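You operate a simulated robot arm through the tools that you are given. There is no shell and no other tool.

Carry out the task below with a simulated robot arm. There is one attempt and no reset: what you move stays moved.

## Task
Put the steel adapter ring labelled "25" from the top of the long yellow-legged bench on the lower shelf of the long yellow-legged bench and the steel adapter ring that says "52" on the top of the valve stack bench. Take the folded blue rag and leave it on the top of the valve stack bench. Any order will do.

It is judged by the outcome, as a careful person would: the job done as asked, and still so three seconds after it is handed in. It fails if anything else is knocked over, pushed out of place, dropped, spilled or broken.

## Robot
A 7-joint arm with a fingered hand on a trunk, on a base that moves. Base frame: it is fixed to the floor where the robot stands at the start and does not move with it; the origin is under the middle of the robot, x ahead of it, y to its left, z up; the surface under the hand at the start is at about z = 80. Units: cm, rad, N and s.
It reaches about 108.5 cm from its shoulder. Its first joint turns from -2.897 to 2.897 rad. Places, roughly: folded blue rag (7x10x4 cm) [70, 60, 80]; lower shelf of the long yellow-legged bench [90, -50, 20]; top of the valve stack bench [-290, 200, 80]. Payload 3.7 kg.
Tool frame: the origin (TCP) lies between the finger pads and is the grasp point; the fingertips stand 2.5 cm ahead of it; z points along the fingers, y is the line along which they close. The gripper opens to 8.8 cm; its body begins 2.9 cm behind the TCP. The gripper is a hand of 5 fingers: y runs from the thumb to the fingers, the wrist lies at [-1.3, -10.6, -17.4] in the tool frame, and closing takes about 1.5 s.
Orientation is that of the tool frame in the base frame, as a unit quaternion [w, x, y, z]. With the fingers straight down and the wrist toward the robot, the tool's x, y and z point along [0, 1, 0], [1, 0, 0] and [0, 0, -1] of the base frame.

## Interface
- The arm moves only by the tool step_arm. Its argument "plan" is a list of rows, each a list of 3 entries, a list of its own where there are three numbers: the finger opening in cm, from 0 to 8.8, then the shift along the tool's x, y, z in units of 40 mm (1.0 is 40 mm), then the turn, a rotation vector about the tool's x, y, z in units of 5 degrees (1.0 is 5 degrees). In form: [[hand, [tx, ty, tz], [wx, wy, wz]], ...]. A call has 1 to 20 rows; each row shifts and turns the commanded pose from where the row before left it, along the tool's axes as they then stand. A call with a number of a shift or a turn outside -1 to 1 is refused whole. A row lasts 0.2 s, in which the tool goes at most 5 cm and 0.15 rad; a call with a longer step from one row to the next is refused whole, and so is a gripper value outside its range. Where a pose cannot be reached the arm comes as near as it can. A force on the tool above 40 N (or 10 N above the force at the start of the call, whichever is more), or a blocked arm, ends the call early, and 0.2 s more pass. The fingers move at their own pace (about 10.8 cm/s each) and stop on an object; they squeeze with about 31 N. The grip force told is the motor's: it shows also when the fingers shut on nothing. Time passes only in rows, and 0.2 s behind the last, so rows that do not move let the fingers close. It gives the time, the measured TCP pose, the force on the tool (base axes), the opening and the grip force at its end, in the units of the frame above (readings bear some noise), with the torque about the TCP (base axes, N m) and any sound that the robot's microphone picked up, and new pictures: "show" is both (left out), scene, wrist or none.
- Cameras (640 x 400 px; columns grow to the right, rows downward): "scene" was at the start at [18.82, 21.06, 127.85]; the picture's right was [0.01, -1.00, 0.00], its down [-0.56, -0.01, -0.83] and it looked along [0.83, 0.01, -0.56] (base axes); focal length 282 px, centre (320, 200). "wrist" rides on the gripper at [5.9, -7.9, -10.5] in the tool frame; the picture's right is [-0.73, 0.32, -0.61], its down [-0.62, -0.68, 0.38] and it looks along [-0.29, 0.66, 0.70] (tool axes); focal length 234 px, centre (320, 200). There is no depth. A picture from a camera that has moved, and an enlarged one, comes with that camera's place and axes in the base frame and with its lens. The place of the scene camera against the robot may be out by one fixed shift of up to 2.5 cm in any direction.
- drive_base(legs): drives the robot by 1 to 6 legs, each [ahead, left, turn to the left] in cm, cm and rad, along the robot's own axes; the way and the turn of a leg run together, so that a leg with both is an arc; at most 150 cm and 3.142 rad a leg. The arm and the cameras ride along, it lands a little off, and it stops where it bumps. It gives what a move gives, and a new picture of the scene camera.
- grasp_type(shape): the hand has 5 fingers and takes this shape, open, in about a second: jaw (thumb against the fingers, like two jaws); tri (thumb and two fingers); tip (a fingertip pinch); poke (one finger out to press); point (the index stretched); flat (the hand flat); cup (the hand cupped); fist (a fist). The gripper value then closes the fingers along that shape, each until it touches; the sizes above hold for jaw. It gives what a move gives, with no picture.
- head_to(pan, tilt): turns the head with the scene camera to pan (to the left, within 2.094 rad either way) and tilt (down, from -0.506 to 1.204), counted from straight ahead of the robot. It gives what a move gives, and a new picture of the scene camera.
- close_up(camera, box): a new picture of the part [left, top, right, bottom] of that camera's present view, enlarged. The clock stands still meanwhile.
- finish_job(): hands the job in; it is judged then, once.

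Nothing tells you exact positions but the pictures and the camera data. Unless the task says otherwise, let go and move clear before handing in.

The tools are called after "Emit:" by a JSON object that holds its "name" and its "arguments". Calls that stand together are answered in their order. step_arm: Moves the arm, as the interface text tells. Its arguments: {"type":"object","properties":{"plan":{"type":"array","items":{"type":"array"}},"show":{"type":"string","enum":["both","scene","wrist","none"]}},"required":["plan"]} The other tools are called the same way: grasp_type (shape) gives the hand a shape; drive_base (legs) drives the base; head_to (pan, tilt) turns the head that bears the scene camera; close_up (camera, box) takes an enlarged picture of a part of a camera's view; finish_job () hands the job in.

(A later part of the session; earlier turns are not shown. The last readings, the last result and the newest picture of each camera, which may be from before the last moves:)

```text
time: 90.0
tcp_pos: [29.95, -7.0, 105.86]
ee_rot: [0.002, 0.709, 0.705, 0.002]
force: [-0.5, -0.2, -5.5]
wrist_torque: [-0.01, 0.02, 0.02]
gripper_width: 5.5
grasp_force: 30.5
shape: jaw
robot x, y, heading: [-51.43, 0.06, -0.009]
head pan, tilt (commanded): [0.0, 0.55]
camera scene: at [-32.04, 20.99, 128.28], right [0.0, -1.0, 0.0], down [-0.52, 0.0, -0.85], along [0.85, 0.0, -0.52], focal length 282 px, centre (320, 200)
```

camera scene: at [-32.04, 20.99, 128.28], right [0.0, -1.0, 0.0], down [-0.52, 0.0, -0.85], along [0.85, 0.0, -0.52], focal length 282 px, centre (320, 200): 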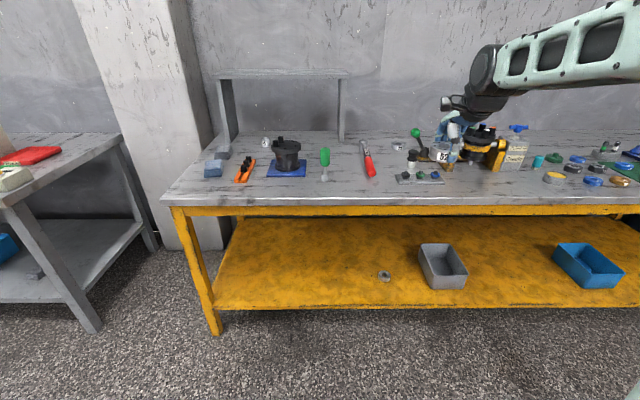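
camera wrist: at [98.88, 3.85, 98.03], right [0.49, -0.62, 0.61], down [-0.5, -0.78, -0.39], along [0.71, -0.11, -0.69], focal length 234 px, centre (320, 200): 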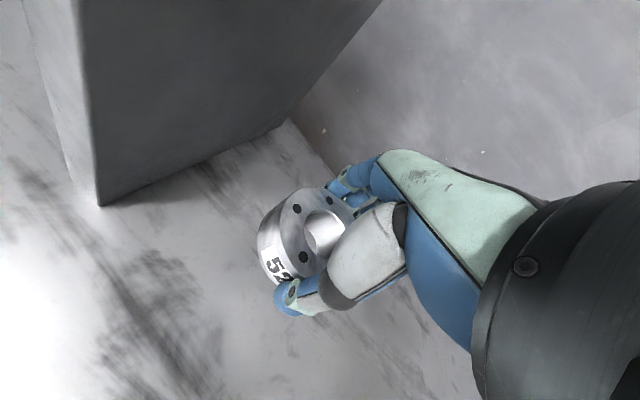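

Backing up worked. Now I'll turn left a quarter turn in place (the sweep is clear) and drive up toward the valve stack bench in steps.

Emit:
{"name": "drive_base", "arguments": {"legs": [[0, 0, 1.571]]}}

Emit:
{"name": "head_to", "arguments": {"pan": 0.6, "tilt": 0.35}}

```text
time: 94.3
tcp_pos: [-45.12, 81.34, 105.94]
ee_rot: [0.0, -0.004, 1.0, 0.003]
force: [0.7, -0.3, -5.3]
wrist_torque: [-0.02, -0.02, 0.01]
gripper_width: 5.49
grasp_force: 31.2
shape: jaw
robot x, y, heading: [-51.36, 0.14, 1.581]
head pan, tilt (commanded): [0.0, 0.55]
camera scene: at [-73.84, 17.36, 128.28], right [1.0, 0.01, 0.0], down [0.01, -0.52, -0.85], along [-0.01, 0.85, -0.52], focal length 282 px, centre (320, 200)
```

scene: 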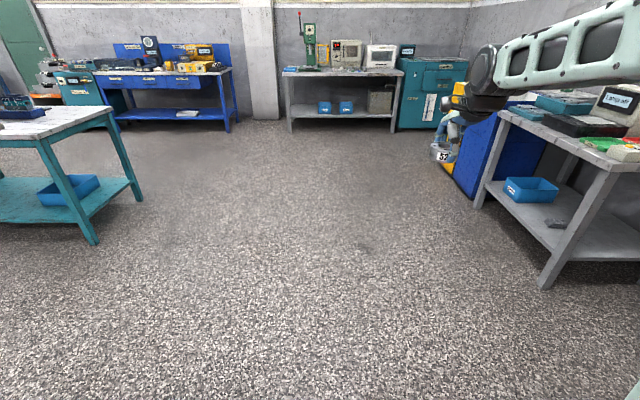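

```text
time: 95.3
tcp_pos: [-45.07, 81.36, 105.93]
ee_rot: [0.0, -0.005, 1.0, 0.003]
force: [0.0, -0.3, -5.0]
wrist_torque: [-0.04, -0.02, -0.02]
gripper_width: 5.48
grasp_force: 30.7
shape: jaw
robot x, y, heading: [-51.21, 0.19, 1.585]
head pan, tilt (commanded): [0.6, 0.351]
camera scene: at [-79.08, 16.02, 130.1], right [0.82, 0.57, 0.0], down [0.2, -0.28, -0.94], along [-0.54, 0.77, -0.34], focal length 282 px, centre (320, 200)
```

scene: 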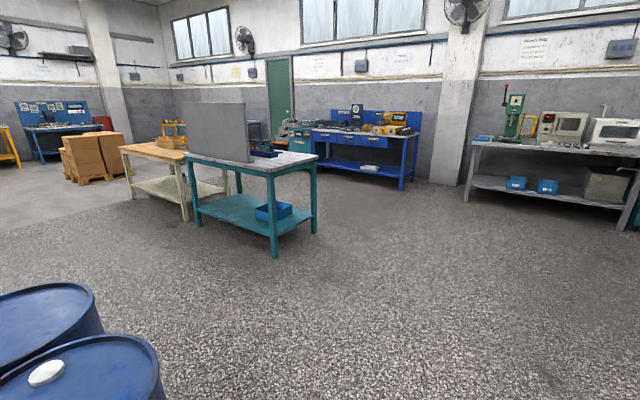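

The bench end edge is at x ≈ −220, y from 156 to 215. I'll drive up to y ≈ 183, then turn to face it.

Emit:
{"name": "drive_base", "arguments": {"legs": [[92, 0, 0], [91, 0, 0], [0, 0, 1.56]]}}

Emit:
{"name": "head_to", "arguments": {"pan": 0.0, "tilt": 0.45}}

```text
time: 108.3
tcp_pos: [-132.96, 191.32, 105.93]
ee_rot: [-0.002, -0.702, 0.712, 0.002]
force: [0.5, 0.4, -5.4]
wrist_torque: [-0.03, -0.01, -0.03]
gripper_width: 5.38
grasp_force: 31.2
shape: jaw
robot x, y, heading: [-51.75, 183.17, 3.123]
head pan, tilt (commanded): [0.6, 0.351]
camera scene: at [-70.1, 154.15, 130.11], right [-0.55, 0.83, 0.0], down [0.29, 0.19, -0.94], along [-0.78, -0.52, -0.34], focal length 282 px, centre (320, 200)
```

scene: 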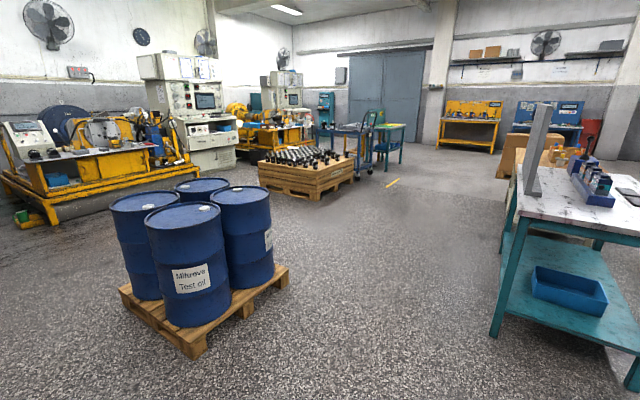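

```text
time: 109.3
tcp_pos: [-132.95, 191.25, 105.97]
ee_rot: [-0.003, -0.702, 0.712, 0.003]
force: [-0.6, 0.2, -6.1]
wrist_torque: [0.04, -0.05, 0.01]
gripper_width: 5.41
grasp_force: 31.1
shape: jaw
robot x, y, heading: [-51.78, 183.03, 3.123]
head pan, tilt (commanded): [0.0, 0.45]
camera scene: at [-71.53, 159.43, 129.19], right [0.01, 1.0, 0.0], down [0.44, -0.01, -0.9], along [-0.9, 0.01, -0.44], focal length 282 px, centre (320, 200)
```

scene: 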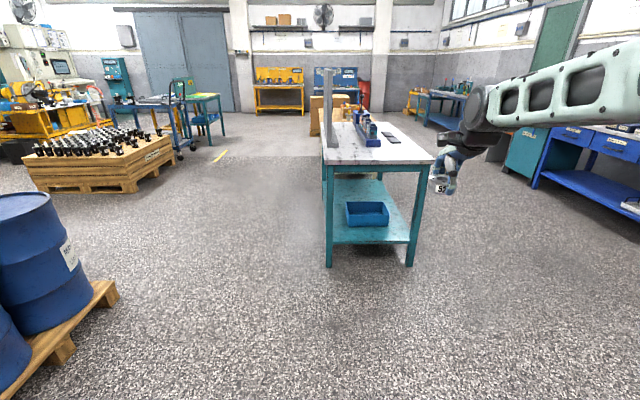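

I'm facing the bench end. I'll zoom in on the bench top to see the free area, and check the ring in the wrist view.

Emit:
{"name": "close_up", "arguments": {"camera": "scene", "box": [300, 60, 460, 180]}}

Emit:
{"name": "close_up", "arguments": {"camera": "wrist", "box": [190, 150, 430, 350]}}

```text
3.33 times, centred on (380, 120) of scene
camera zoom: at [-71.53, 159.43, 129.19], right [0.01, 1.0, 0.0], down [0.44, -0.01, -0.9], along [-0.9, 0.01, -0.44], focal length 939 px, centre (120, 467)
```

zoom: 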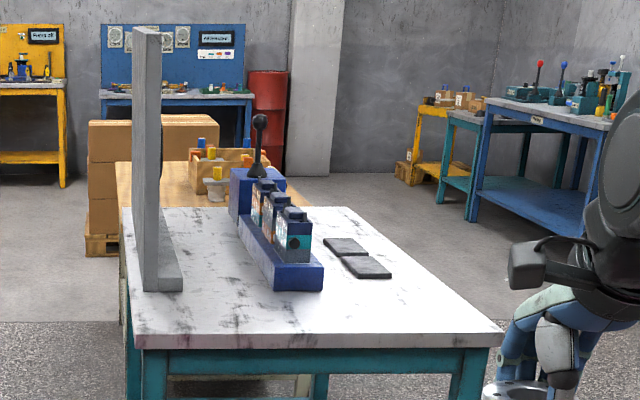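

```text
2.00 times, centred on (310, 250) of wrist
camera zoom: at [-125.14, 185.23, 116.25], right [-0.31, 0.73, 0.61], down [0.69, 0.61, -0.39], along [-0.66, 0.3, -0.69], focal length 468 px, centre (340, 100)
```

zoom: 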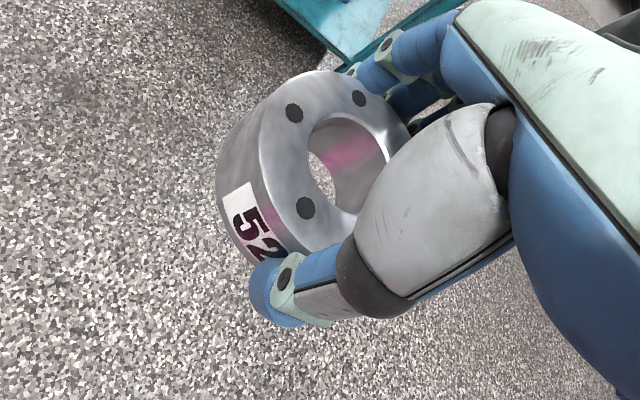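

The free area on the bench end spans roughly x −222…−250, y 165…220. I'll drive closer, shifting right so the ring lands near y ≈ 205, leaving room for the rag at y ≈ 180.

Emit:
{"name": "drive_base", "arguments": {"legs": [[80, -13, 0]]}}

Emit:
{"name": "head_to", "arguments": {"pan": -0.2, "tilt": 0.7}}

```text
time: 113.6
tcp_pos: [-212.58, 205.63, 105.94]
ee_rot: [-0.003, -0.701, 0.713, 0.002]
force: [-0.4, 0.0, -6.1]
wrist_torque: [0.0, -0.02, 0.0]
gripper_width: 5.38
grasp_force: 30.8
shape: jaw
robot x, y, heading: [-131.4, 197.55, 3.123]
head pan, tilt (commanded): [0.0, 0.45]
camera scene: at [-151.22, 173.8, 129.18], right [0.02, 1.0, 0.0], down [0.44, -0.01, -0.9], along [-0.9, 0.02, -0.44], focal length 282 px, centre (320, 200)
```

scene: 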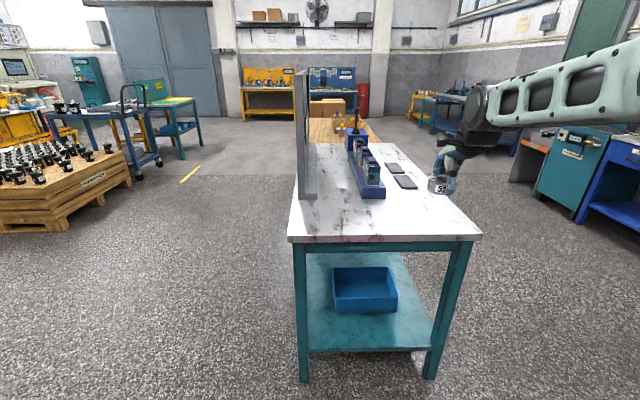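

```text
time: 114.4
tcp_pos: [-212.58, 205.63, 105.88]
ee_rot: [-0.003, -0.701, 0.713, 0.002]
force: [0.4, -0.1, -5.7]
wrist_torque: [-0.02, -0.01, -0.01]
gripper_width: 5.42
grasp_force: 31.2
shape: jaw
robot x, y, heading: [-131.64, 198.11, 3.124]
head pan, tilt (commanded): [-0.201, 0.7]
camera scene: at [-150.33, 175.48, 126.97], right [0.22, 0.98, 0.0], down [0.63, -0.14, -0.77], along [-0.75, 0.16, -0.64], focal length 282 px, centre (320, 200)
```

scene: 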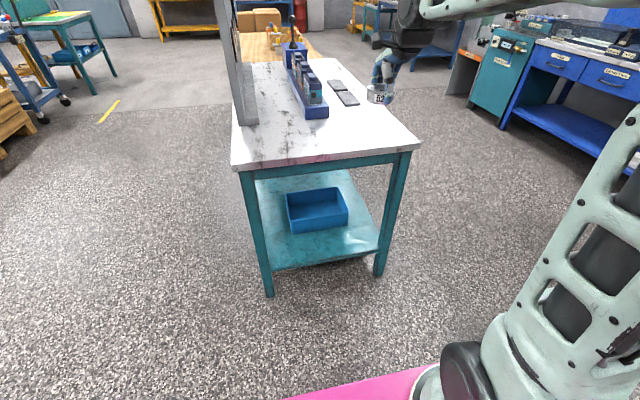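

The near end of the bench is at x ≈ −225 and the manifold starts at x ≈ −254. I'll drive 26 cm ahead to bring the ring over the bench at about x −238.

Emit:
{"name": "drive_base", "arguments": {"legs": [[26, 0, 0]]}}

Emit:
{"name": "step_arm", "arguments": {"plan": [[4.0, [0, 0, 0.5], [0, 0, 0]], [4.0, [0, 0, 0.5], [0, 0, 0]], [4.0, [0, 0, 0], [0, 0, 0]]]}}

```text
time: 116.2
tcp_pos: [-238.65, 206.32, 105.79]
ee_rot: [-0.003, -0.7, 0.714, 0.001]
force: [0.5, -0.3, -5.2]
wrist_torque: [-0.02, -0.03, 0.02]
gripper_width: 5.39
grasp_force: 31.5
shape: jaw
robot x, y, heading: [-157.81, 197.71, 3.125]
head pan, tilt (commanded): [-0.201, 0.7]
camera scene: at [-176.4, 175.95, 126.97], right [0.22, 0.98, 0.0], down [0.63, -0.14, -0.76], along [-0.75, 0.17, -0.64], focal length 282 px, centre (320, 200)
```

scene: 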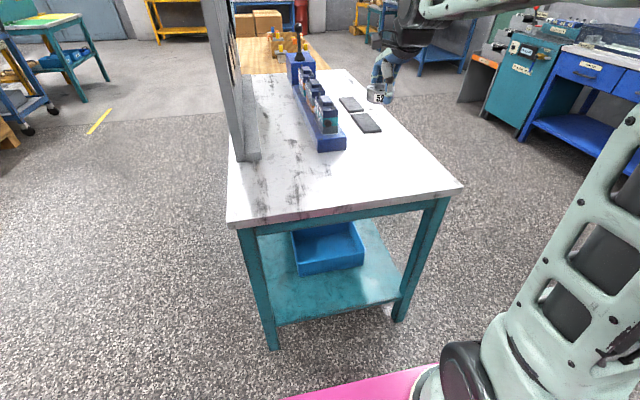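

```text
time: 117.0
tcp_pos: [-238.71, 206.25, 101.82]
ee_rot: [-0.003, -0.7, 0.714, 0.002]
force: [-0.1, 0.2, -5.1]
wrist_torque: [-0.03, -0.03, 0.03]
gripper_width: 5.41
grasp_force: 31.0
shape: jaw
robot x, y, heading: [-157.92, 197.95, 3.129]
head pan, tilt (commanded): [-0.201, 0.7]
camera scene: at [-176.4, 175.95, 126.97], right [0.22, 0.98, 0.0], down [0.63, -0.14, -0.76], along [-0.75, 0.17, -0.64], focal length 282 px, centre (320, 200)
camera wrist: at [-230.89, 200.23, 112.24], right [-0.31, 0.73, 0.61], down [0.69, 0.61, -0.39], along [-0.66, 0.3, -0.69], focal length 234 px, centre (320, 200)
```

scene: 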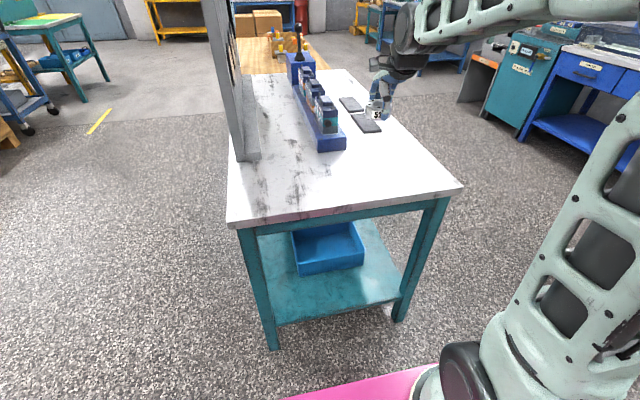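
wrist: 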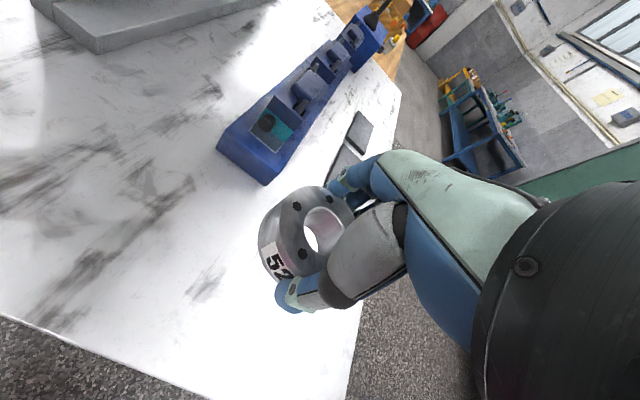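

The wrist view confirms the spot: near edge x ≈ −229, manifold from x ≈ −256, right edge y ≈ 230. I'll nudge forward 1.6 cm and lower to just above the surface.

Emit:
{"name": "step_arm", "arguments": {"plan": [[4.0, [0, 0.2, 0.8], [0, 0, 0]], [4.0, [0, 0.2, 0.8], [0, 0, 0]], [4.0, [0, 0, 0.8], [0, 0, 0]], [4.0, [0, 0, 0.8], [0, 0, 0]], [4.0, [0, 0, 0.5], [0, 0, 0]], [4.0, [0, 0, 0], [0, 0, 0]]]}}

```text
time: 118.4
tcp_pos: [-240.34, 206.32, 87.01]
ee_rot: [-0.003, -0.7, 0.714, 0.002]
force: [0.6, -0.1, -4.4]
wrist_torque: [0.01, -0.02, 0.01]
gripper_width: 5.37
grasp_force: 30.9
shape: jaw
robot x, y, heading: [-157.7, 197.91, 3.127]
head pan, tilt (commanded): [-0.201, 0.7]
camera scene: at [-176.4, 175.95, 126.96], right [0.22, 0.98, 0.0], down [0.63, -0.14, -0.76], along [-0.75, 0.17, -0.64], focal length 282 px, centre (320, 200)
camera wrist: at [-232.56, 200.24, 97.4], right [-0.31, 0.73, 0.61], down [0.69, 0.61, -0.39], along [-0.66, 0.3, -0.69], focal length 234 px, centre (320, 200)
```

scene: 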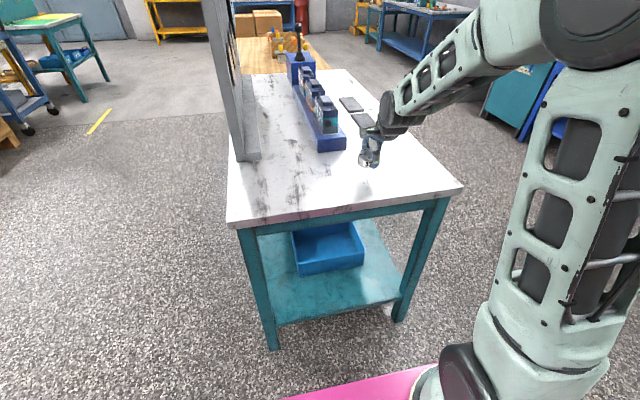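
wrist: 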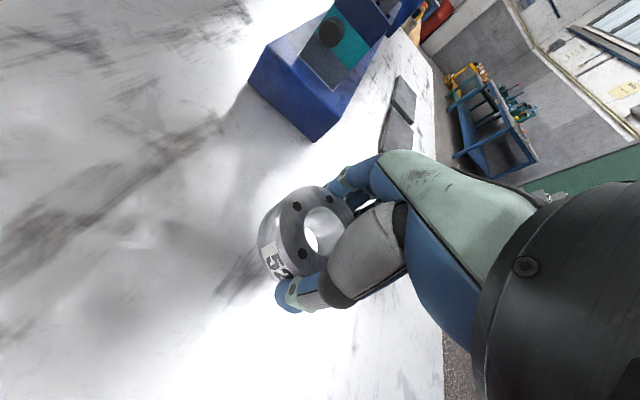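

Just above the surface now. Easing down in small steps until contact.

Emit:
{"name": "step_arm", "arguments": {"plan": [[4.0, [0, 0, 0.2], [0, 0, 0]], [4.0, [0, 0, 0.15], [0, 0, 0]], [4.0, [0, 0, 0.1], [0, 0, 0]], [4.0, [0, 0, 0.06], [0, 0, 0]], [4.0, [0, 0, 0.06], [0, 0, 0]], [4.0, [0, 0, 0.06], [0, 0, 0]], [4.0, [0, 0, 0.06], [0, 0, 0]], [4.0, [0, 0, 0.06], [0, 0, 0]], [4.0, [0, 0, 0.06], [0, 0, 0]], [4.0, [0, 0, 0.06], [0, 0, 0]], [4.0, [0, 0, 0.06], [0, 0, 0]], [4.0, [0, 0, 0], [0, 0, 0]]], "show": "wrist"}}

```text
time: 121.0
tcp_pos: [-240.31, 206.25, 83.41]
ee_rot: [-0.003, -0.701, 0.713, 0.003]
force: [-0.3, -0.4, -5.1]
wrist_torque: [0.05, -0.01, -0.01]
gripper_width: 5.4
grasp_force: 30.9
shape: jaw
robot x, y, heading: [-157.58, 198.31, 3.124]
head pan, tilt (commanded): [-0.201, 0.7]
camera wrist: at [-232.61, 200.25, 93.74], right [-0.3, 0.73, 0.61], down [0.69, 0.61, -0.39], along [-0.66, 0.3, -0.69], focal length 234 px, centre (320, 200)
```

wrist: 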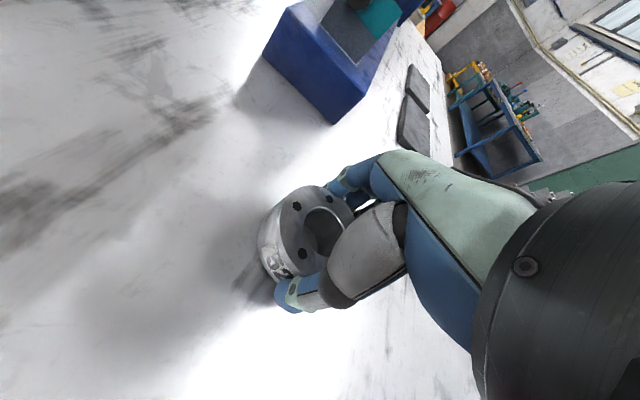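

No contact yet at TCP z 83.4; continuing with 0.2 cm steps.

Emit:
{"name": "step_arm", "arguments": {"plan": [[4.0, [0, 0, 0.05], [0, 0, 0]], [4.0, [0, 0, 0.05], [0, 0, 0]], [4.0, [0, 0, 0.04], [0, 0, 0]], [4.0, [0, 0, 0], [0, 0, 0]]], "show": "none"}}

```text
time: 122.0
tcp_pos: [-240.4, 206.29, 82.91]
ee_rot: [-0.003, -0.7, 0.714, 0.003]
force: [-0.6, 0.9, 3.9]
wrist_torque: [-0.01, 0.05, -0.01]
gripper_width: 5.37
grasp_force: 31.5
shape: jaw
robot x, y, heading: [-157.96, 198.16, 3.126]
head pan, tilt (commanded): [-0.201, 0.7]
```

The force change (−5 to +4 N) shows the ring resting on the bench. Opening the hand now.

Emit:
{"name": "step_arm", "arguments": {"plan": [[5.8, [0, 0, 0], [0, 0, 0]], [6.5, [0, 0, 0], [0, 0, 0]], [7.5, [0, 0, 0], [0, 0, 0]], [8.8, [0, 0, 0], [0, 0, 0]], [8.8, [0, 0, 0], [0, 0, 0]], [8.8, [0, 0, 0], [0, 0, 0]], [8.8, [0, 0, -0.1], [0, 0, 0]], [8.8, [0, 0, -0.3], [0, 0, 0]], [8.8, [0, 0, -0.6], [0, 0, 0]], [8.8, [0, 0, -0.8], [0, 0, 0]], [8.8, [0, 0, 0], [0, 0, 0]]]}}

Emit:
{"name": "close_up", "arguments": {"camera": "wrist", "box": [150, 180, 350, 330]}}

```text
time: 124.4
tcp_pos: [-240.31, 206.31, 90.04]
ee_rot: [-0.003, -0.7, 0.714, 0.003]
force: [-0.2, -0.3, 0.6]
wrist_torque: [-0.01, 0.02, 0.01]
gripper_width: 8.8
grasp_force: 0.2
shape: jaw
robot x, y, heading: [-157.7, 197.85, 3.121]
head pan, tilt (commanded): [-0.201, 0.7]
camera scene: at [-176.38, 175.95, 126.97], right [0.22, 0.98, 0.0], down [0.63, -0.14, -0.76], along [-0.75, 0.17, -0.64], focal length 282 px, centre (320, 200)
camera wrist: at [-232.53, 200.26, 100.43], right [-0.3, 0.73, 0.61], down [0.69, 0.61, -0.39], along [-0.66, 0.3, -0.69], focal length 234 px, centre (320, 200)
```

scene: 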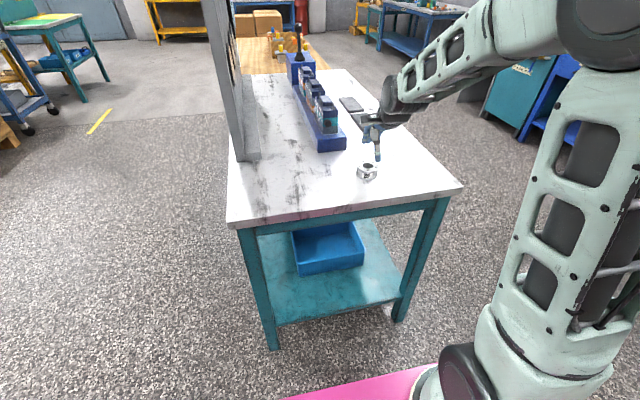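
wrist: 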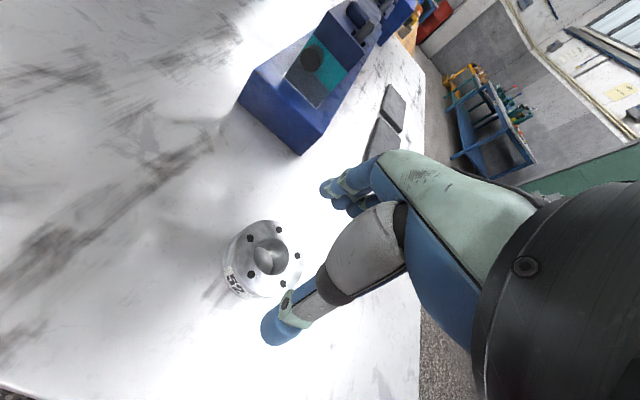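

```text
2.67 times, centred on (250, 255) of wrist
camera zoom: at [-232.53, 200.26, 100.43], right [-0.3, 0.73, 0.61], down [0.69, 0.61, -0.39], along [-0.66, 0.3, -0.69], focal length 624 px, centre (507, 53)
```

zoom: 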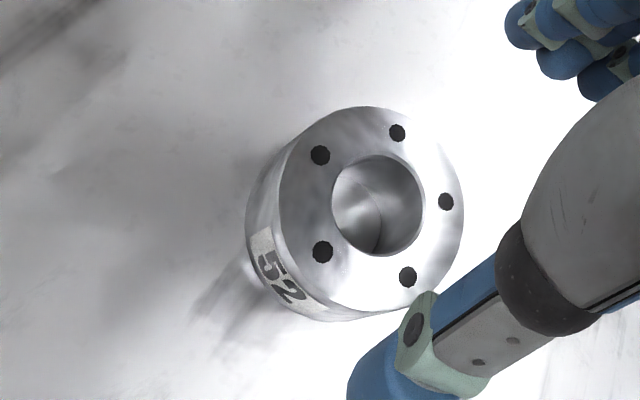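

Ring "52" stands flat on the valve stack bench. I'll raise the hand and back away, then retrace the route to fetch the rag.

Emit:
{"name": "step_arm", "arguments": {"plan": [[8.8, [0, 0, -0.9], [0, 0, 0]], [8.8, [0, 0, -0.9], [0, 0, 0]], [8.8, [0, 0, -0.9], [0, 0, 0]], [8.8, [0, 0, -0.9], [0, 0, 0]], [8.8, [0, -0.4, 0], [0, 0, 0]], [8.8, [0, 0, 0], [0, 0, 0]]], "show": "scene"}}

Emit:
{"name": "drive_base", "arguments": {"legs": [[-106, 0, 0], [0, 0, -1.56]]}}

```text
time: 125.8
tcp_pos: [-238.7, 206.22, 104.59]
ee_rot: [-0.003, -0.7, 0.714, 0.004]
force: [0.0, 0.3, 0.4]
wrist_torque: [0.01, 0.02, -0.01]
gripper_width: 8.77
grasp_force: 0.0
shape: jaw
robot x, y, heading: [-157.5, 198.48, 3.118]
head pan, tilt (commanded): [-0.201, 0.7]
camera scene: at [-176.38, 175.95, 126.97], right [0.22, 0.98, 0.0], down [0.63, -0.14, -0.76], along [-0.75, 0.17, -0.64], focal length 282 px, centre (320, 200)
```

scene: 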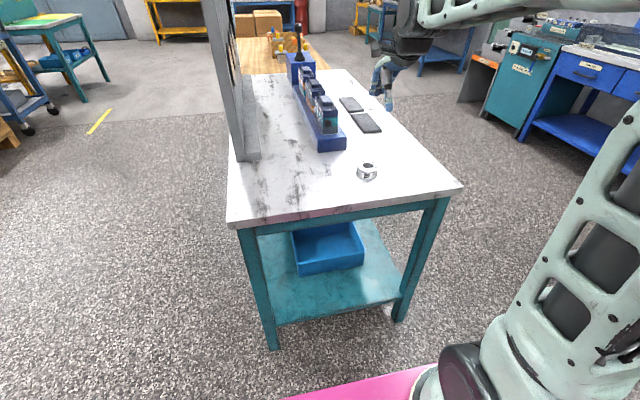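

```text
time: 135.1
tcp_pos: [-43.5, 277.57, 104.47]
ee_rot: [0.001, 0.007, 1.0, 0.003]
force: [0.1, 0.2, 0.6]
wrist_torque: [-0.01, -0.01, -0.02]
gripper_width: 8.77
grasp_force: 0.1
shape: jaw
robot x, y, heading: [-51.4, 196.66, 1.553]
head pan, tilt (commanded): [-0.201, 0.7]
camera scene: at [-72.15, 213.48, 126.97], right [0.98, -0.21, 0.0], down [-0.14, -0.63, -0.76], along [0.16, 0.75, -0.64], focal length 282 px, centre (320, 200)
```

scene: 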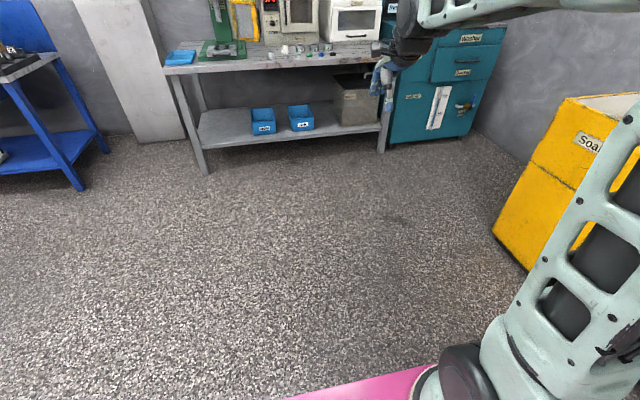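

Now reversing to y ≈ 52 and turning back to face the yellow-legged bench.

Emit:
{"name": "drive_base", "arguments": {"legs": [[-73, 0, 0], [-72, 0, 0], [0, 0, -1.553]]}}

Emit:
{"name": "head_to", "arguments": {"pan": 0.0, "tilt": 0.6}}

```text
time: 146.4
tcp_pos: [27.77, 45.19, 104.51]
ee_rot: [0.002, 0.704, 0.71, 0.002]
force: [-0.8, 0.8, 0.2]
wrist_torque: [0.0, 0.01, 0.02]
gripper_width: 8.77
grasp_force: 0.1
shape: jaw
robot x, y, heading: [-53.43, 51.2, 0.007]
head pan, tilt (commanded): [-0.201, 0.7]
camera scene: at [-35.29, 70.85, 126.97], right [-0.19, -0.98, 0.0], down [-0.63, 0.12, -0.76], along [0.75, -0.15, -0.64], focal length 282 px, centre (320, 200)
```

scene: 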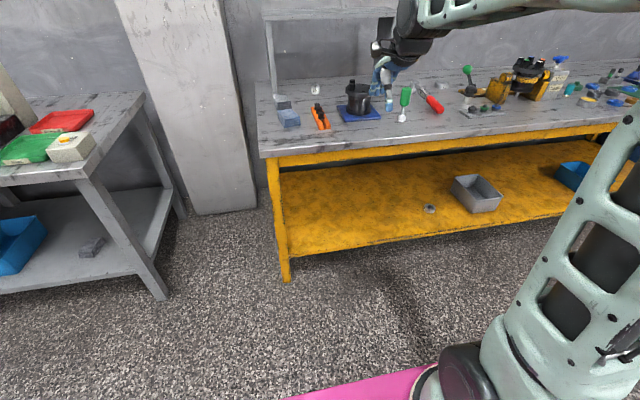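

```text
time: 147.1
tcp_pos: [27.8, 45.24, 104.49]
ee_rot: [0.003, 0.705, 0.709, 0.002]
force: [-0.3, 1.0, -0.2]
wrist_torque: [-0.03, -0.01, 0.0]
gripper_width: 8.78
grasp_force: 0.0
shape: jaw
robot x, y, heading: [-53.57, 51.19, 0.01]
head pan, tilt (commanded): [0.0, 0.6]
camera scene: at [-34.79, 72.54, 127.83], right [0.01, -1.0, 0.0], down [-0.57, 0.0, -0.82], along [0.82, 0.01, -0.57], focal length 282 px, centre (320, 200)
```

scene: 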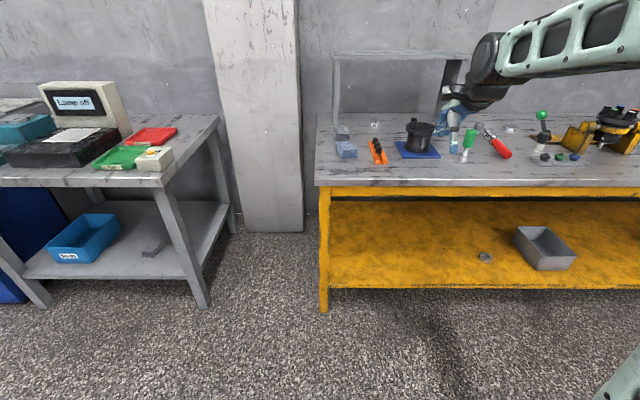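

The blue rag is at about [69, 61], long side roughly along x (turned ~16°), with ~6 cm of room beside the orange rack. I'll park the base at about y 27 so the arm can reach in with the wrist on its right side.

Emit:
{"name": "drive_base", "arguments": {"legs": [[50, -24, 0]]}}

Emit:
{"name": "head_to", "arguments": {"pan": 0.35, "tilt": 0.7}}

Emit:
{"name": "close_up", "arguments": {"camera": "scene", "box": [140, 100, 380, 250]}}

```text
time: 150.3
tcp_pos: [78.09, 21.07, 104.52]
ee_rot: [0.004, 0.706, 0.708, 0.003]
force: [0.1, -0.5, -1.1]
wrist_torque: [0.02, 0.0, -0.02]
gripper_width: 8.75
grasp_force: 0.1
shape: jaw
robot x, y, heading: [-2.54, 27.82, 0.003]
head pan, tilt (commanded): [0.0, 0.6]
camera scene: at [15.63, 48.67, 127.83], right [0.0, -1.0, 0.0], down [-0.56, 0.0, -0.83], along [0.83, 0.0, -0.56], focal length 282 px, centre (320, 200)
```

scene: 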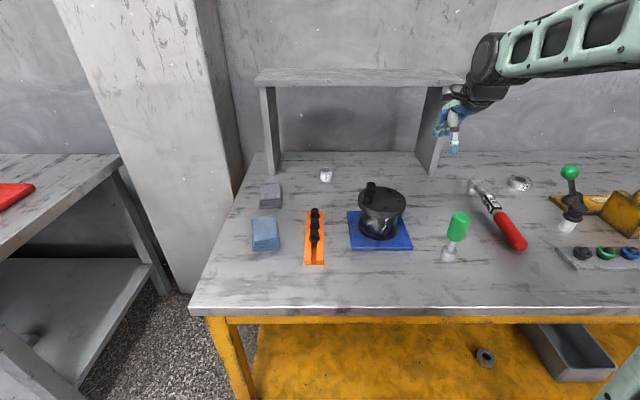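

```text
time: 151.2
tcp_pos: [78.02, 20.93, 104.63]
ee_rot: [0.002, 0.706, 0.708, 0.003]
force: [0.0, -0.6, 0.6]
wrist_torque: [-0.02, 0.01, 0.01]
gripper_width: 8.79
grasp_force: 0.1
shape: jaw
robot x, y, heading: [-2.84, 27.56, 0.002]
head pan, tilt (commanded): [0.351, 0.7]
camera scene: at [14.77, 51.58, 126.97], right [0.35, -0.94, 0.0], down [-0.6, -0.22, -0.77], along [0.72, 0.26, -0.64], focal length 282 px, centre (320, 200)
```

scene: 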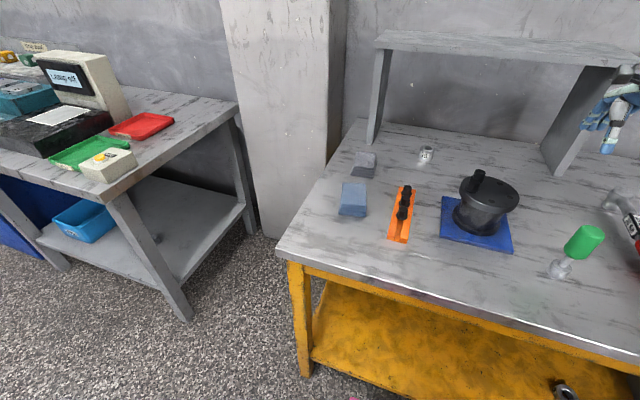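

```text
2.67 times, centred on (260, 175) of scene
camera zoom: at [14.77, 51.58, 126.97], right [0.35, -0.94, 0.0], down [-0.6, -0.22, -0.77], along [0.72, 0.26, -0.64], focal length 752 px, centre (480, 267)
```

zoom: 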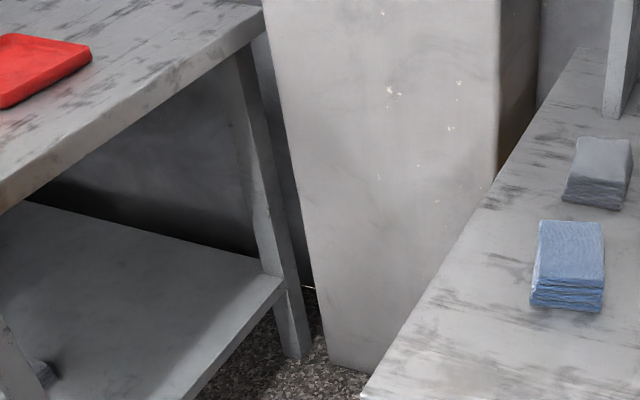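

I'll move the hand across above the pot toward the rag at a safe height and begin turning it.

Emit:
{"name": "step_arm", "arguments": {"plan": [[8.8, [0, 0, -0.5], [0, 0, 0]], [8.8, [0.95, -0.36, 0], [0, 0, 0]], [8.8, [0.95, -0.36, 0], [0, 0, 0]], [8.8, [0.95, -0.36, 0], [0, 0, 0]], [8.8, [0.95, -0.36, 0], [0, 0, 0]], [8.8, [0.95, -0.36, 0], [0, 0, 0]], [8.8, [0.95, -0.36, 0], [0, 0, 0]], [8.8, [0, 0, 0], [0, 0, -1]], [8.8, [0, 0, 0], [0, 0, -1]], [8.8, [0, 0, 0], [0, 0, -1]], [8.8, [0, 0, 0], [0, 0, -1]], [8.8, [0, 0, 0], [0, 0, -1]], [8.8, [0, 0, 0], [0, 0, -1]], [8.8, [0, 0, 0], [0, 0, -1]], [8.8, [0, 0, 0], [0, 0, -1]], [8.8, [0, 0, 0], [0, 0, -1]], [8.8, [0, 0, 0], [0, 0, -1]], [8.8, [0, 0, 0], [0, 0, -1]], [8.8, [0, 0, 0], [0, 0, -1]]]}}

```text
time: 155.2
tcp_pos: [69.39, 43.73, 106.35]
ee_rot: [0.003, 0.257, 0.966, 0.0]
force: [-0.4, 0.7, -0.3]
wrist_torque: [0.01, -0.01, 0.0]
gripper_width: 8.77
grasp_force: 0.1
shape: jaw
robot x, y, heading: [-2.99, 27.7, 0.001]
head pan, tilt (commanded): [0.351, 0.7]
camera scene: at [14.76, 51.59, 126.97], right [0.35, -0.94, 0.0], down [-0.6, -0.22, -0.76], along [0.72, 0.26, -0.64], focal length 282 px, centre (320, 200)
camera wrist: at [60.11, 39.89, 116.77], right [0.79, -0.08, 0.61], down [0.21, -0.9, -0.38], along [0.58, 0.43, -0.69], focal length 234 px, centre (320, 200)
```

scene: 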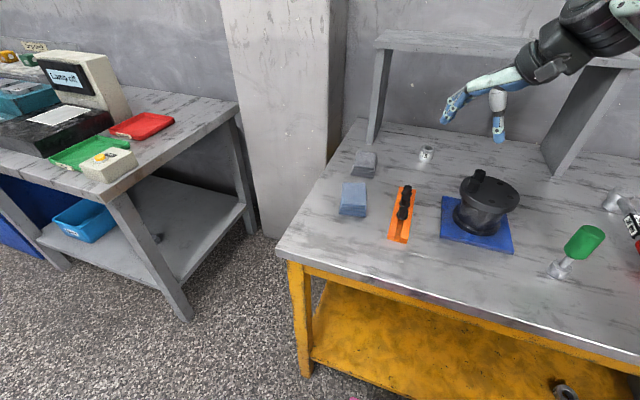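
wrist: 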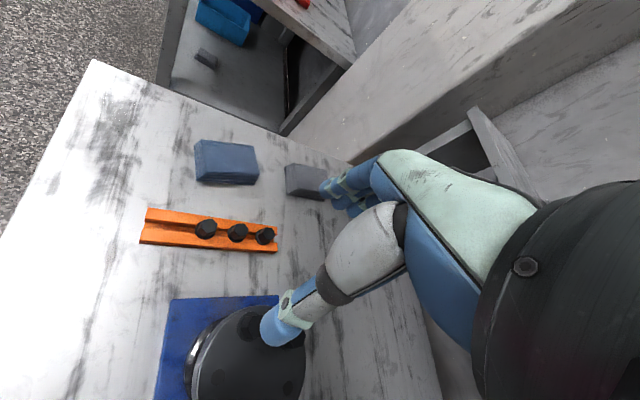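

The wrist camera now sees the rag clearly. Zooming in to measure its position and orientation.

Emit:
{"name": "close_up", "arguments": {"camera": "wrist", "box": [140, 120, 340, 260]}}

```text
2.86 times, centred on (240, 190) of wrist
camera zoom: at [60.11, 39.89, 116.77], right [0.79, -0.08, 0.61], down [0.21, -0.9, -0.38], along [0.58, 0.43, -0.69], focal length 669 px, centre (549, 229)
```

zoom: 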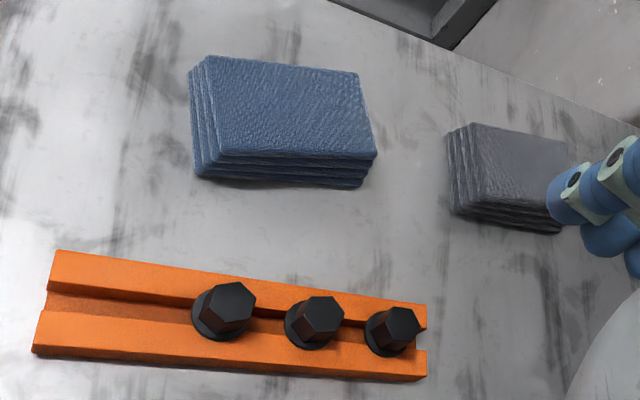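

The rag's center is about [69.2, 63.2] with its long side at ~17° from x. I'll turn the hand another 47° so it closes across the short side, and move above it.

Emit:
{"name": "step_arm", "arguments": {"plan": [[8.8, [0, 0, 0], [0, 0, -1]], [8.8, [0, 0, 0], [0, 0, -1]], [8.8, [0, 0, 0], [0, 0, -1]], [8.8, [0, 0, 0], [0, 0, -1]], [8.8, [0, 0, 0], [0, 0, -1]], [8.8, [0, 0, 0], [0, 0, -1]], [8.8, [0, 0, 0], [0, 0, -1]], [8.8, [0, 0, 0], [0, 0, -1]], [8.8, [0, 0, 0], [0, 0, -1]], [8.8, [0, 0, 0], [0, 0, -0.4]], [8.8, [-0.274, 0.93, 0], [0, 0, 0]], [8.8, [-0.274, 0.93, 0], [0, 0, 0]], [8.8, [-0.274, 0.93, 0], [0, 0, 0]], [8.8, [-0.274, 0.93, 0], [0, 0, 0]], [8.8, [-0.274, 0.93, 0], [0, 0, 0]], [8.8, [0, 0, 0], [0, 0, 0]]]}}

```text
time: 158.6
tcp_pos: [69.02, 63.3, 106.33]
ee_rot: [0.004, -0.149, 0.989, 0.0]
force: [0.2, 0.4, -0.1]
wrist_torque: [0.0, 0.0, 0.03]
gripper_width: 8.77
grasp_force: 0.1
shape: jaw
robot x, y, heading: [-3.09, 27.94, 0.006]
head pan, tilt (commanded): [0.351, 0.7]
camera scene: at [14.76, 51.59, 126.97], right [0.35, -0.94, 0.0], down [-0.6, -0.22, -0.76], along [0.72, 0.26, -0.64], focal length 282 px, centre (320, 200)
camera wrist: at [65.57, 53.92, 116.84], right [0.59, 0.52, 0.61], down [0.8, -0.47, -0.38], along [0.09, 0.71, -0.69], focal length 234 px, centre (320, 200)
```

scene: 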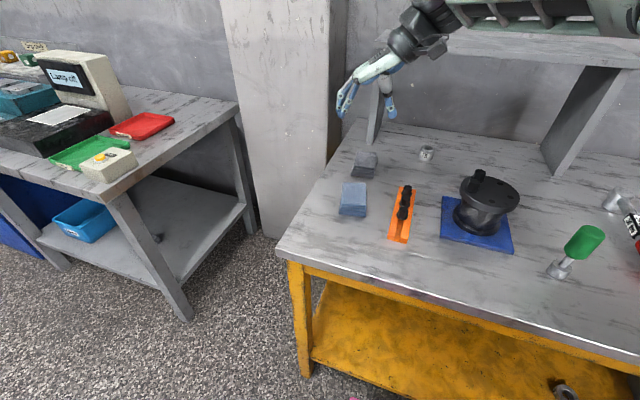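
wrist: 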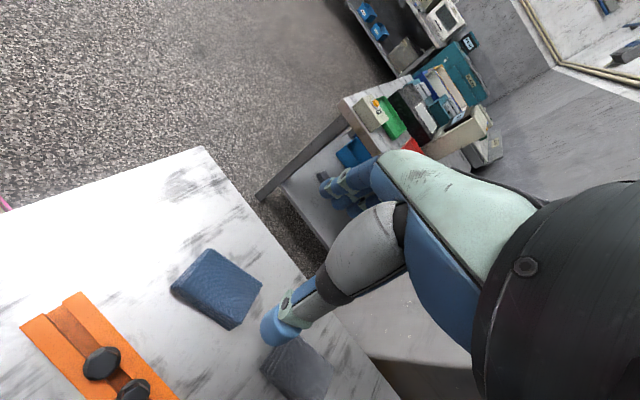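

Emit:
{"name": "close_up", "arguments": {"camera": "wrist", "box": [120, 220, 320, 360]}}

```text
2.86 times, centred on (220, 290) of wrist
camera zoom: at [65.57, 53.92, 116.84], right [0.59, 0.52, 0.61], down [0.8, -0.47, -0.38], along [0.09, 0.71, -0.69], focal length 669 px, centre (606, -57)
```

zoom: 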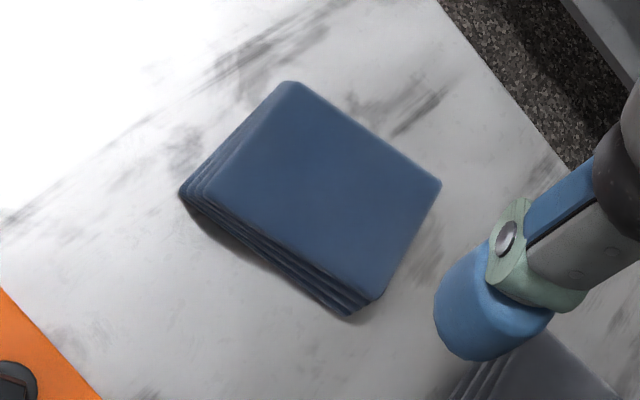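

Measured center is about [69.5, 63.6] and the yaw fits. I'll make the small correction and lower to z 90 for a check.

Emit:
{"name": "step_arm", "arguments": {"plan": [[8.8, [-0.14, 0.05, 0], [0, 0, 0]], [8.8, [0, 0, 0.8], [0, 0, 0]], [8.8, [0, 0, 0.8], [0, 0, 0]], [8.8, [0, 0, 0.8], [0, 0, 0]], [8.8, [0, 0, 0.8], [0, 0, 0]], [8.8, [0, 0, 0.8], [0, 0, 0]], [8.8, [0, 0, 0], [0, 0, 0]]]}}

Emit:
{"name": "close_up", "arguments": {"camera": "wrist", "box": [170, 180, 370, 350]}}

Emit:
{"name": "close_up", "arguments": {"camera": "scene", "box": [280, 100, 480, 260]}}

```text
time: 160.2
tcp_pos: [69.67, 63.62, 90.32]
ee_rot: [0.005, -0.149, 0.989, 0.0]
force: [0.2, 0.5, -0.5]
wrist_torque: [-0.02, -0.02, -0.01]
gripper_width: 8.78
grasp_force: 0.0
shape: jaw
robot x, y, heading: [-3.52, 27.56, 0.006]
head pan, tilt (commanded): [0.351, 0.7]
camera scene: at [14.76, 51.59, 126.97], right [0.35, -0.94, 0.0], down [-0.6, -0.22, -0.76], along [0.72, 0.26, -0.64], focal length 282 px, centre (320, 200)
camera wrist: at [66.21, 54.29, 100.81], right [0.59, 0.52, 0.61], down [0.8, -0.47, -0.38], along [0.09, 0.71, -0.7], focal length 234 px, centre (320, 200)
```

scene: 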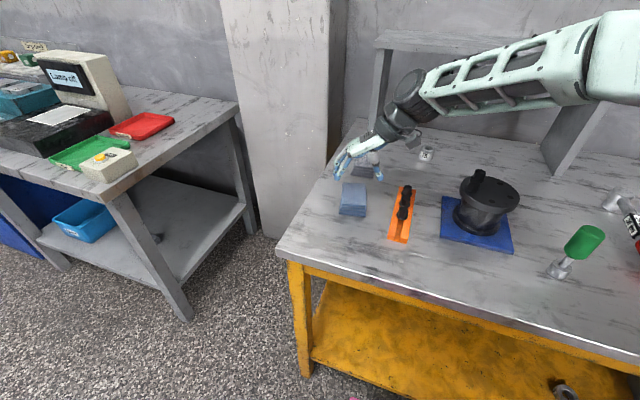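
wrist: 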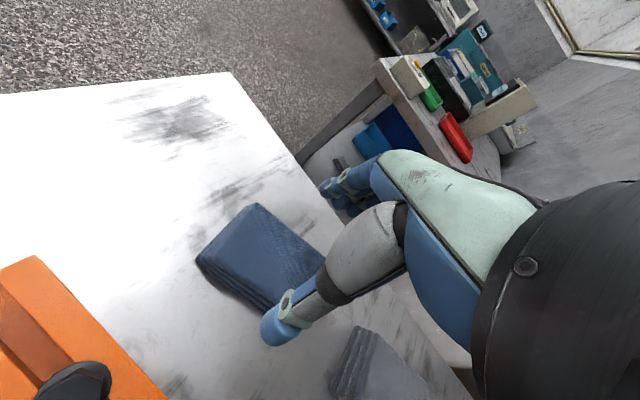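

```text
2.35 times, centred on (270, 265) of wrist
camera zoom: at [66.21, 54.29, 100.81], right [0.59, 0.52, 0.61], down [0.8, -0.47, -0.38], along [0.09, 0.71, -0.7], focal length 551 px, centre (438, 47)
```

zoom: 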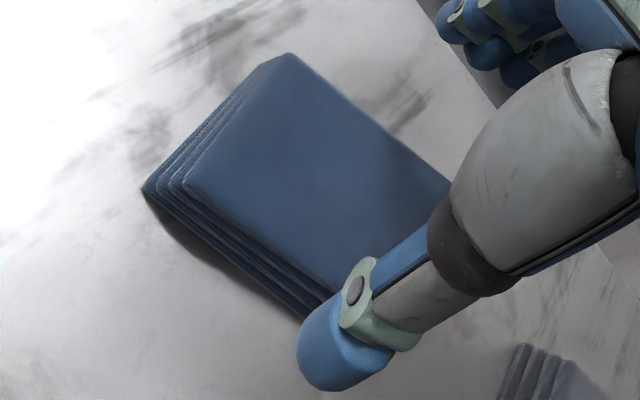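

```text
2.50 times, centred on (380, 180) of scene
camera zoom: at [14.76, 51.59, 126.97], right [0.35, -0.94, 0.0], down [-0.6, -0.22, -0.76], along [0.72, 0.26, -0.64], focal length 705 px, centre (170, 250)
```

zoom: 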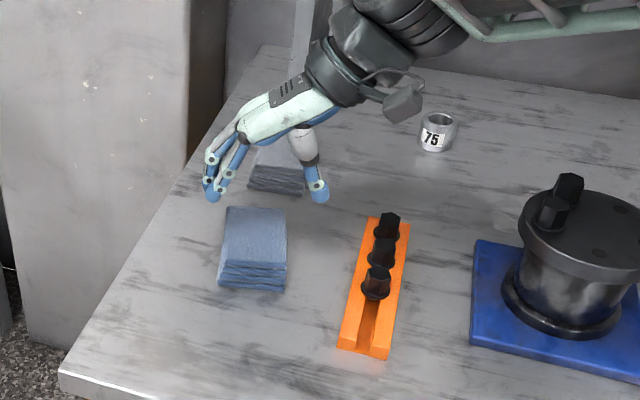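

The thumb and fingers straddle the rag's short side evenly. Lowering the rest of the way, carefully.

Emit:
{"name": "step_arm", "arguments": {"plan": [[8.8, [0, 0, 0.5], [0, 0, 0]], [8.8, [0, 0, 0.4], [0, 0, 0]], [8.8, [0, 0, 0.4], [0, 0, 0]], [8.8, [0, 0, 0.3], [0, 0, 0]], [8.8, [0, 0, 0.15], [0, 0, 0]], [8.8, [0, 0, 0], [0, 0, 0]]]}}

Emit:
{"name": "close_up", "arguments": {"camera": "wrist", "box": [200, 180, 400, 350]}}

Emit:
{"name": "close_up", "arguments": {"camera": "scene", "box": [280, 100, 480, 260]}}

```text
time: 161.6
tcp_pos: [69.85, 63.53, 83.5]
ee_rot: [0.004, -0.148, 0.989, 0.0]
force: [-1.0, 0.7, 0.4]
wrist_torque: [0.03, 0.06, 0.03]
gripper_width: 8.78
grasp_force: 0.1
shape: jaw
robot x, y, heading: [-2.92, 28.01, -0.0]
head pan, tilt (commanded): [0.351, 0.7]
camera scene: at [14.76, 51.59, 126.97], right [0.35, -0.94, 0.0], down [-0.6, -0.22, -0.76], along [0.72, 0.26, -0.64], focal length 282 px, centre (320, 200)
camera wrist: at [66.31, 54.23, 93.8], right [0.59, 0.52, 0.61], down [0.8, -0.47, -0.38], along [0.09, 0.71, -0.7], focal length 234 px, centre (320, 200)
```

scene: 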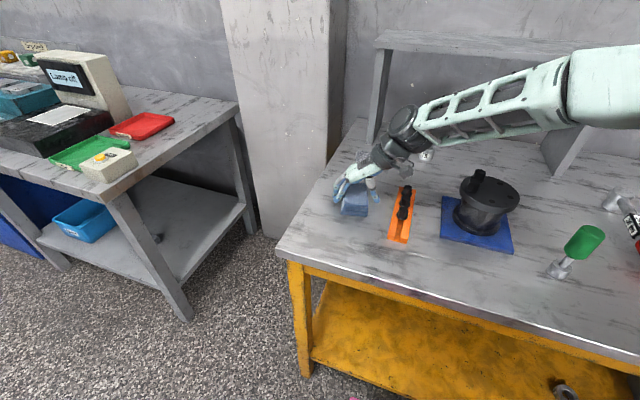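
wrist: 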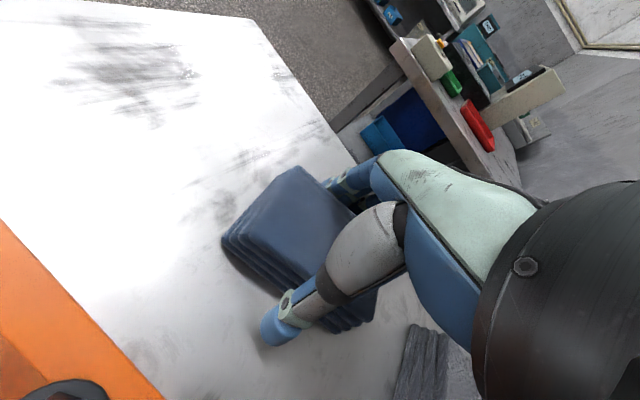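

```text
2.35 times, centred on (300, 265) of wrist
camera zoom: at [66.31, 54.23, 93.8], right [0.59, 0.52, 0.61], down [0.8, -0.47, -0.38], along [0.09, 0.71, -0.7], focal length 551 px, centre (367, 47)
```

zoom: 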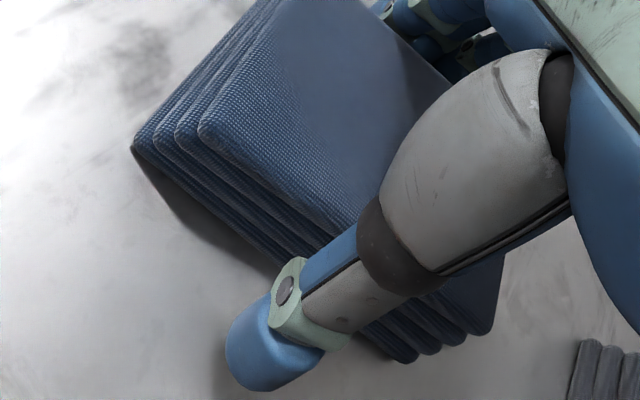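

```text
2.50 times, centred on (380, 180) of scene
camera zoom: at [14.76, 51.59, 126.97], right [0.35, -0.94, 0.0], down [-0.6, -0.22, -0.76], along [0.72, 0.26, -0.64], focal length 705 px, centre (170, 250)
```

zoom: 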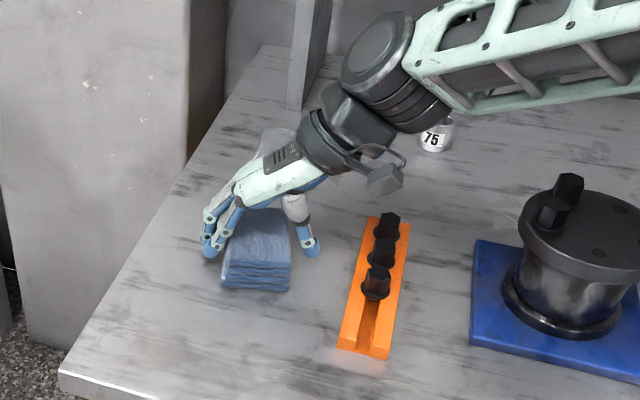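

The rag lies between thumb and fingers. A last 0.5 cm down, then close and test-lift.

Emit:
{"name": "step_arm", "arguments": {"plan": [[8.8, [0, 0, 0.06], [0, 0, 0]], [8.8, [0, 0, 0.06], [0, 0, 0]], [8.8, [0, 0, 0], [0, 0, 0]], [4.0, [0, 0, 0], [0, 0, 0]], [4.0, [0, 0, 0], [0, 0, 0]], [4.0, [0, 0, 0], [0, 0, 0]], [4.0, [0, 0, 0], [0, 0, 0]], [4.0, [0, 0, 0], [0, 0, 0]], [4.0, [0, 0, 0], [0, 0, 0]], [4.0, [0, 0, 0], [0, 0, 0]], [4.0, [0, 0, 0], [0, 0, 0]], [4.0, [0, 0, 0], [0, 0, 0]], [4.0, [0, 0, -0.2], [0, 0, 0]], [4.0, [0, 0, -0.4], [0, 0, 0]], [4.0, [0, 0, -0.6], [0, 0, 0]], [4.0, [0, 0, 0], [0, 0, 0]]]}}

Emit:
{"name": "close_up", "arguments": {"camera": "scene", "box": [280, 100, 480, 260]}}

```text
time: 164.9
tcp_pos: [69.7, 63.47, 87.77]
ee_rot: [0.003, -0.149, 0.989, 0.0]
force: [-0.5, -0.4, 0.1]
wrist_torque: [0.01, 0.01, 0.02]
gripper_width: 5.91
grasp_force: 30.3
shape: jaw
robot x, y, heading: [-3.06, 27.84, 0.002]
head pan, tilt (commanded): [0.351, 0.7]
camera scene: at [14.77, 51.59, 126.97], right [0.35, -0.94, 0.0], down [-0.6, -0.22, -0.76], along [0.72, 0.26, -0.64], focal length 282 px, centre (320, 200)
camera wrist: at [66.25, 54.22, 98.18], right [0.59, 0.52, 0.61], down [0.8, -0.47, -0.38], along [0.09, 0.71, -0.7], focal length 234 px, centre (320, 200)
```

scene: 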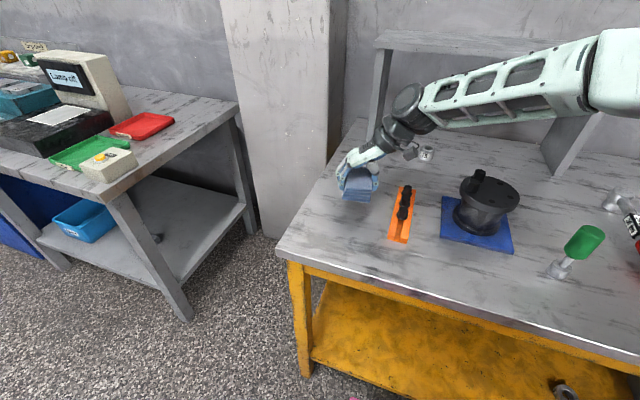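
wrist: 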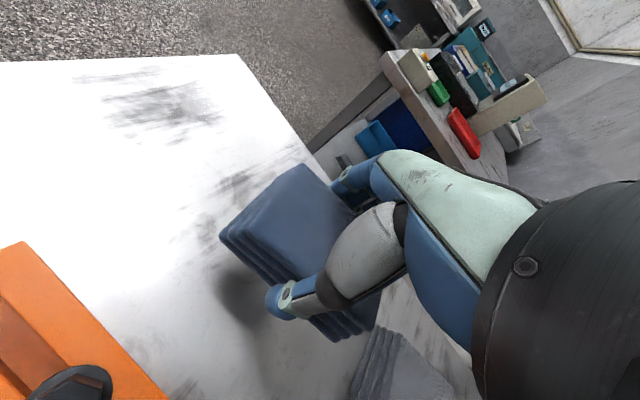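

```text
2.50 times, centred on (380, 180) of scene
camera zoom: at [14.77, 51.59, 126.97], right [0.35, -0.94, 0.0], down [-0.6, -0.22, -0.76], along [0.72, 0.26, -0.64], focal length 705 px, centre (170, 250)
```

zoom: 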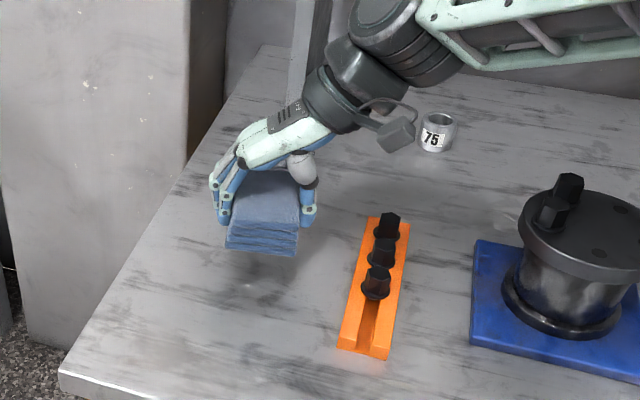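

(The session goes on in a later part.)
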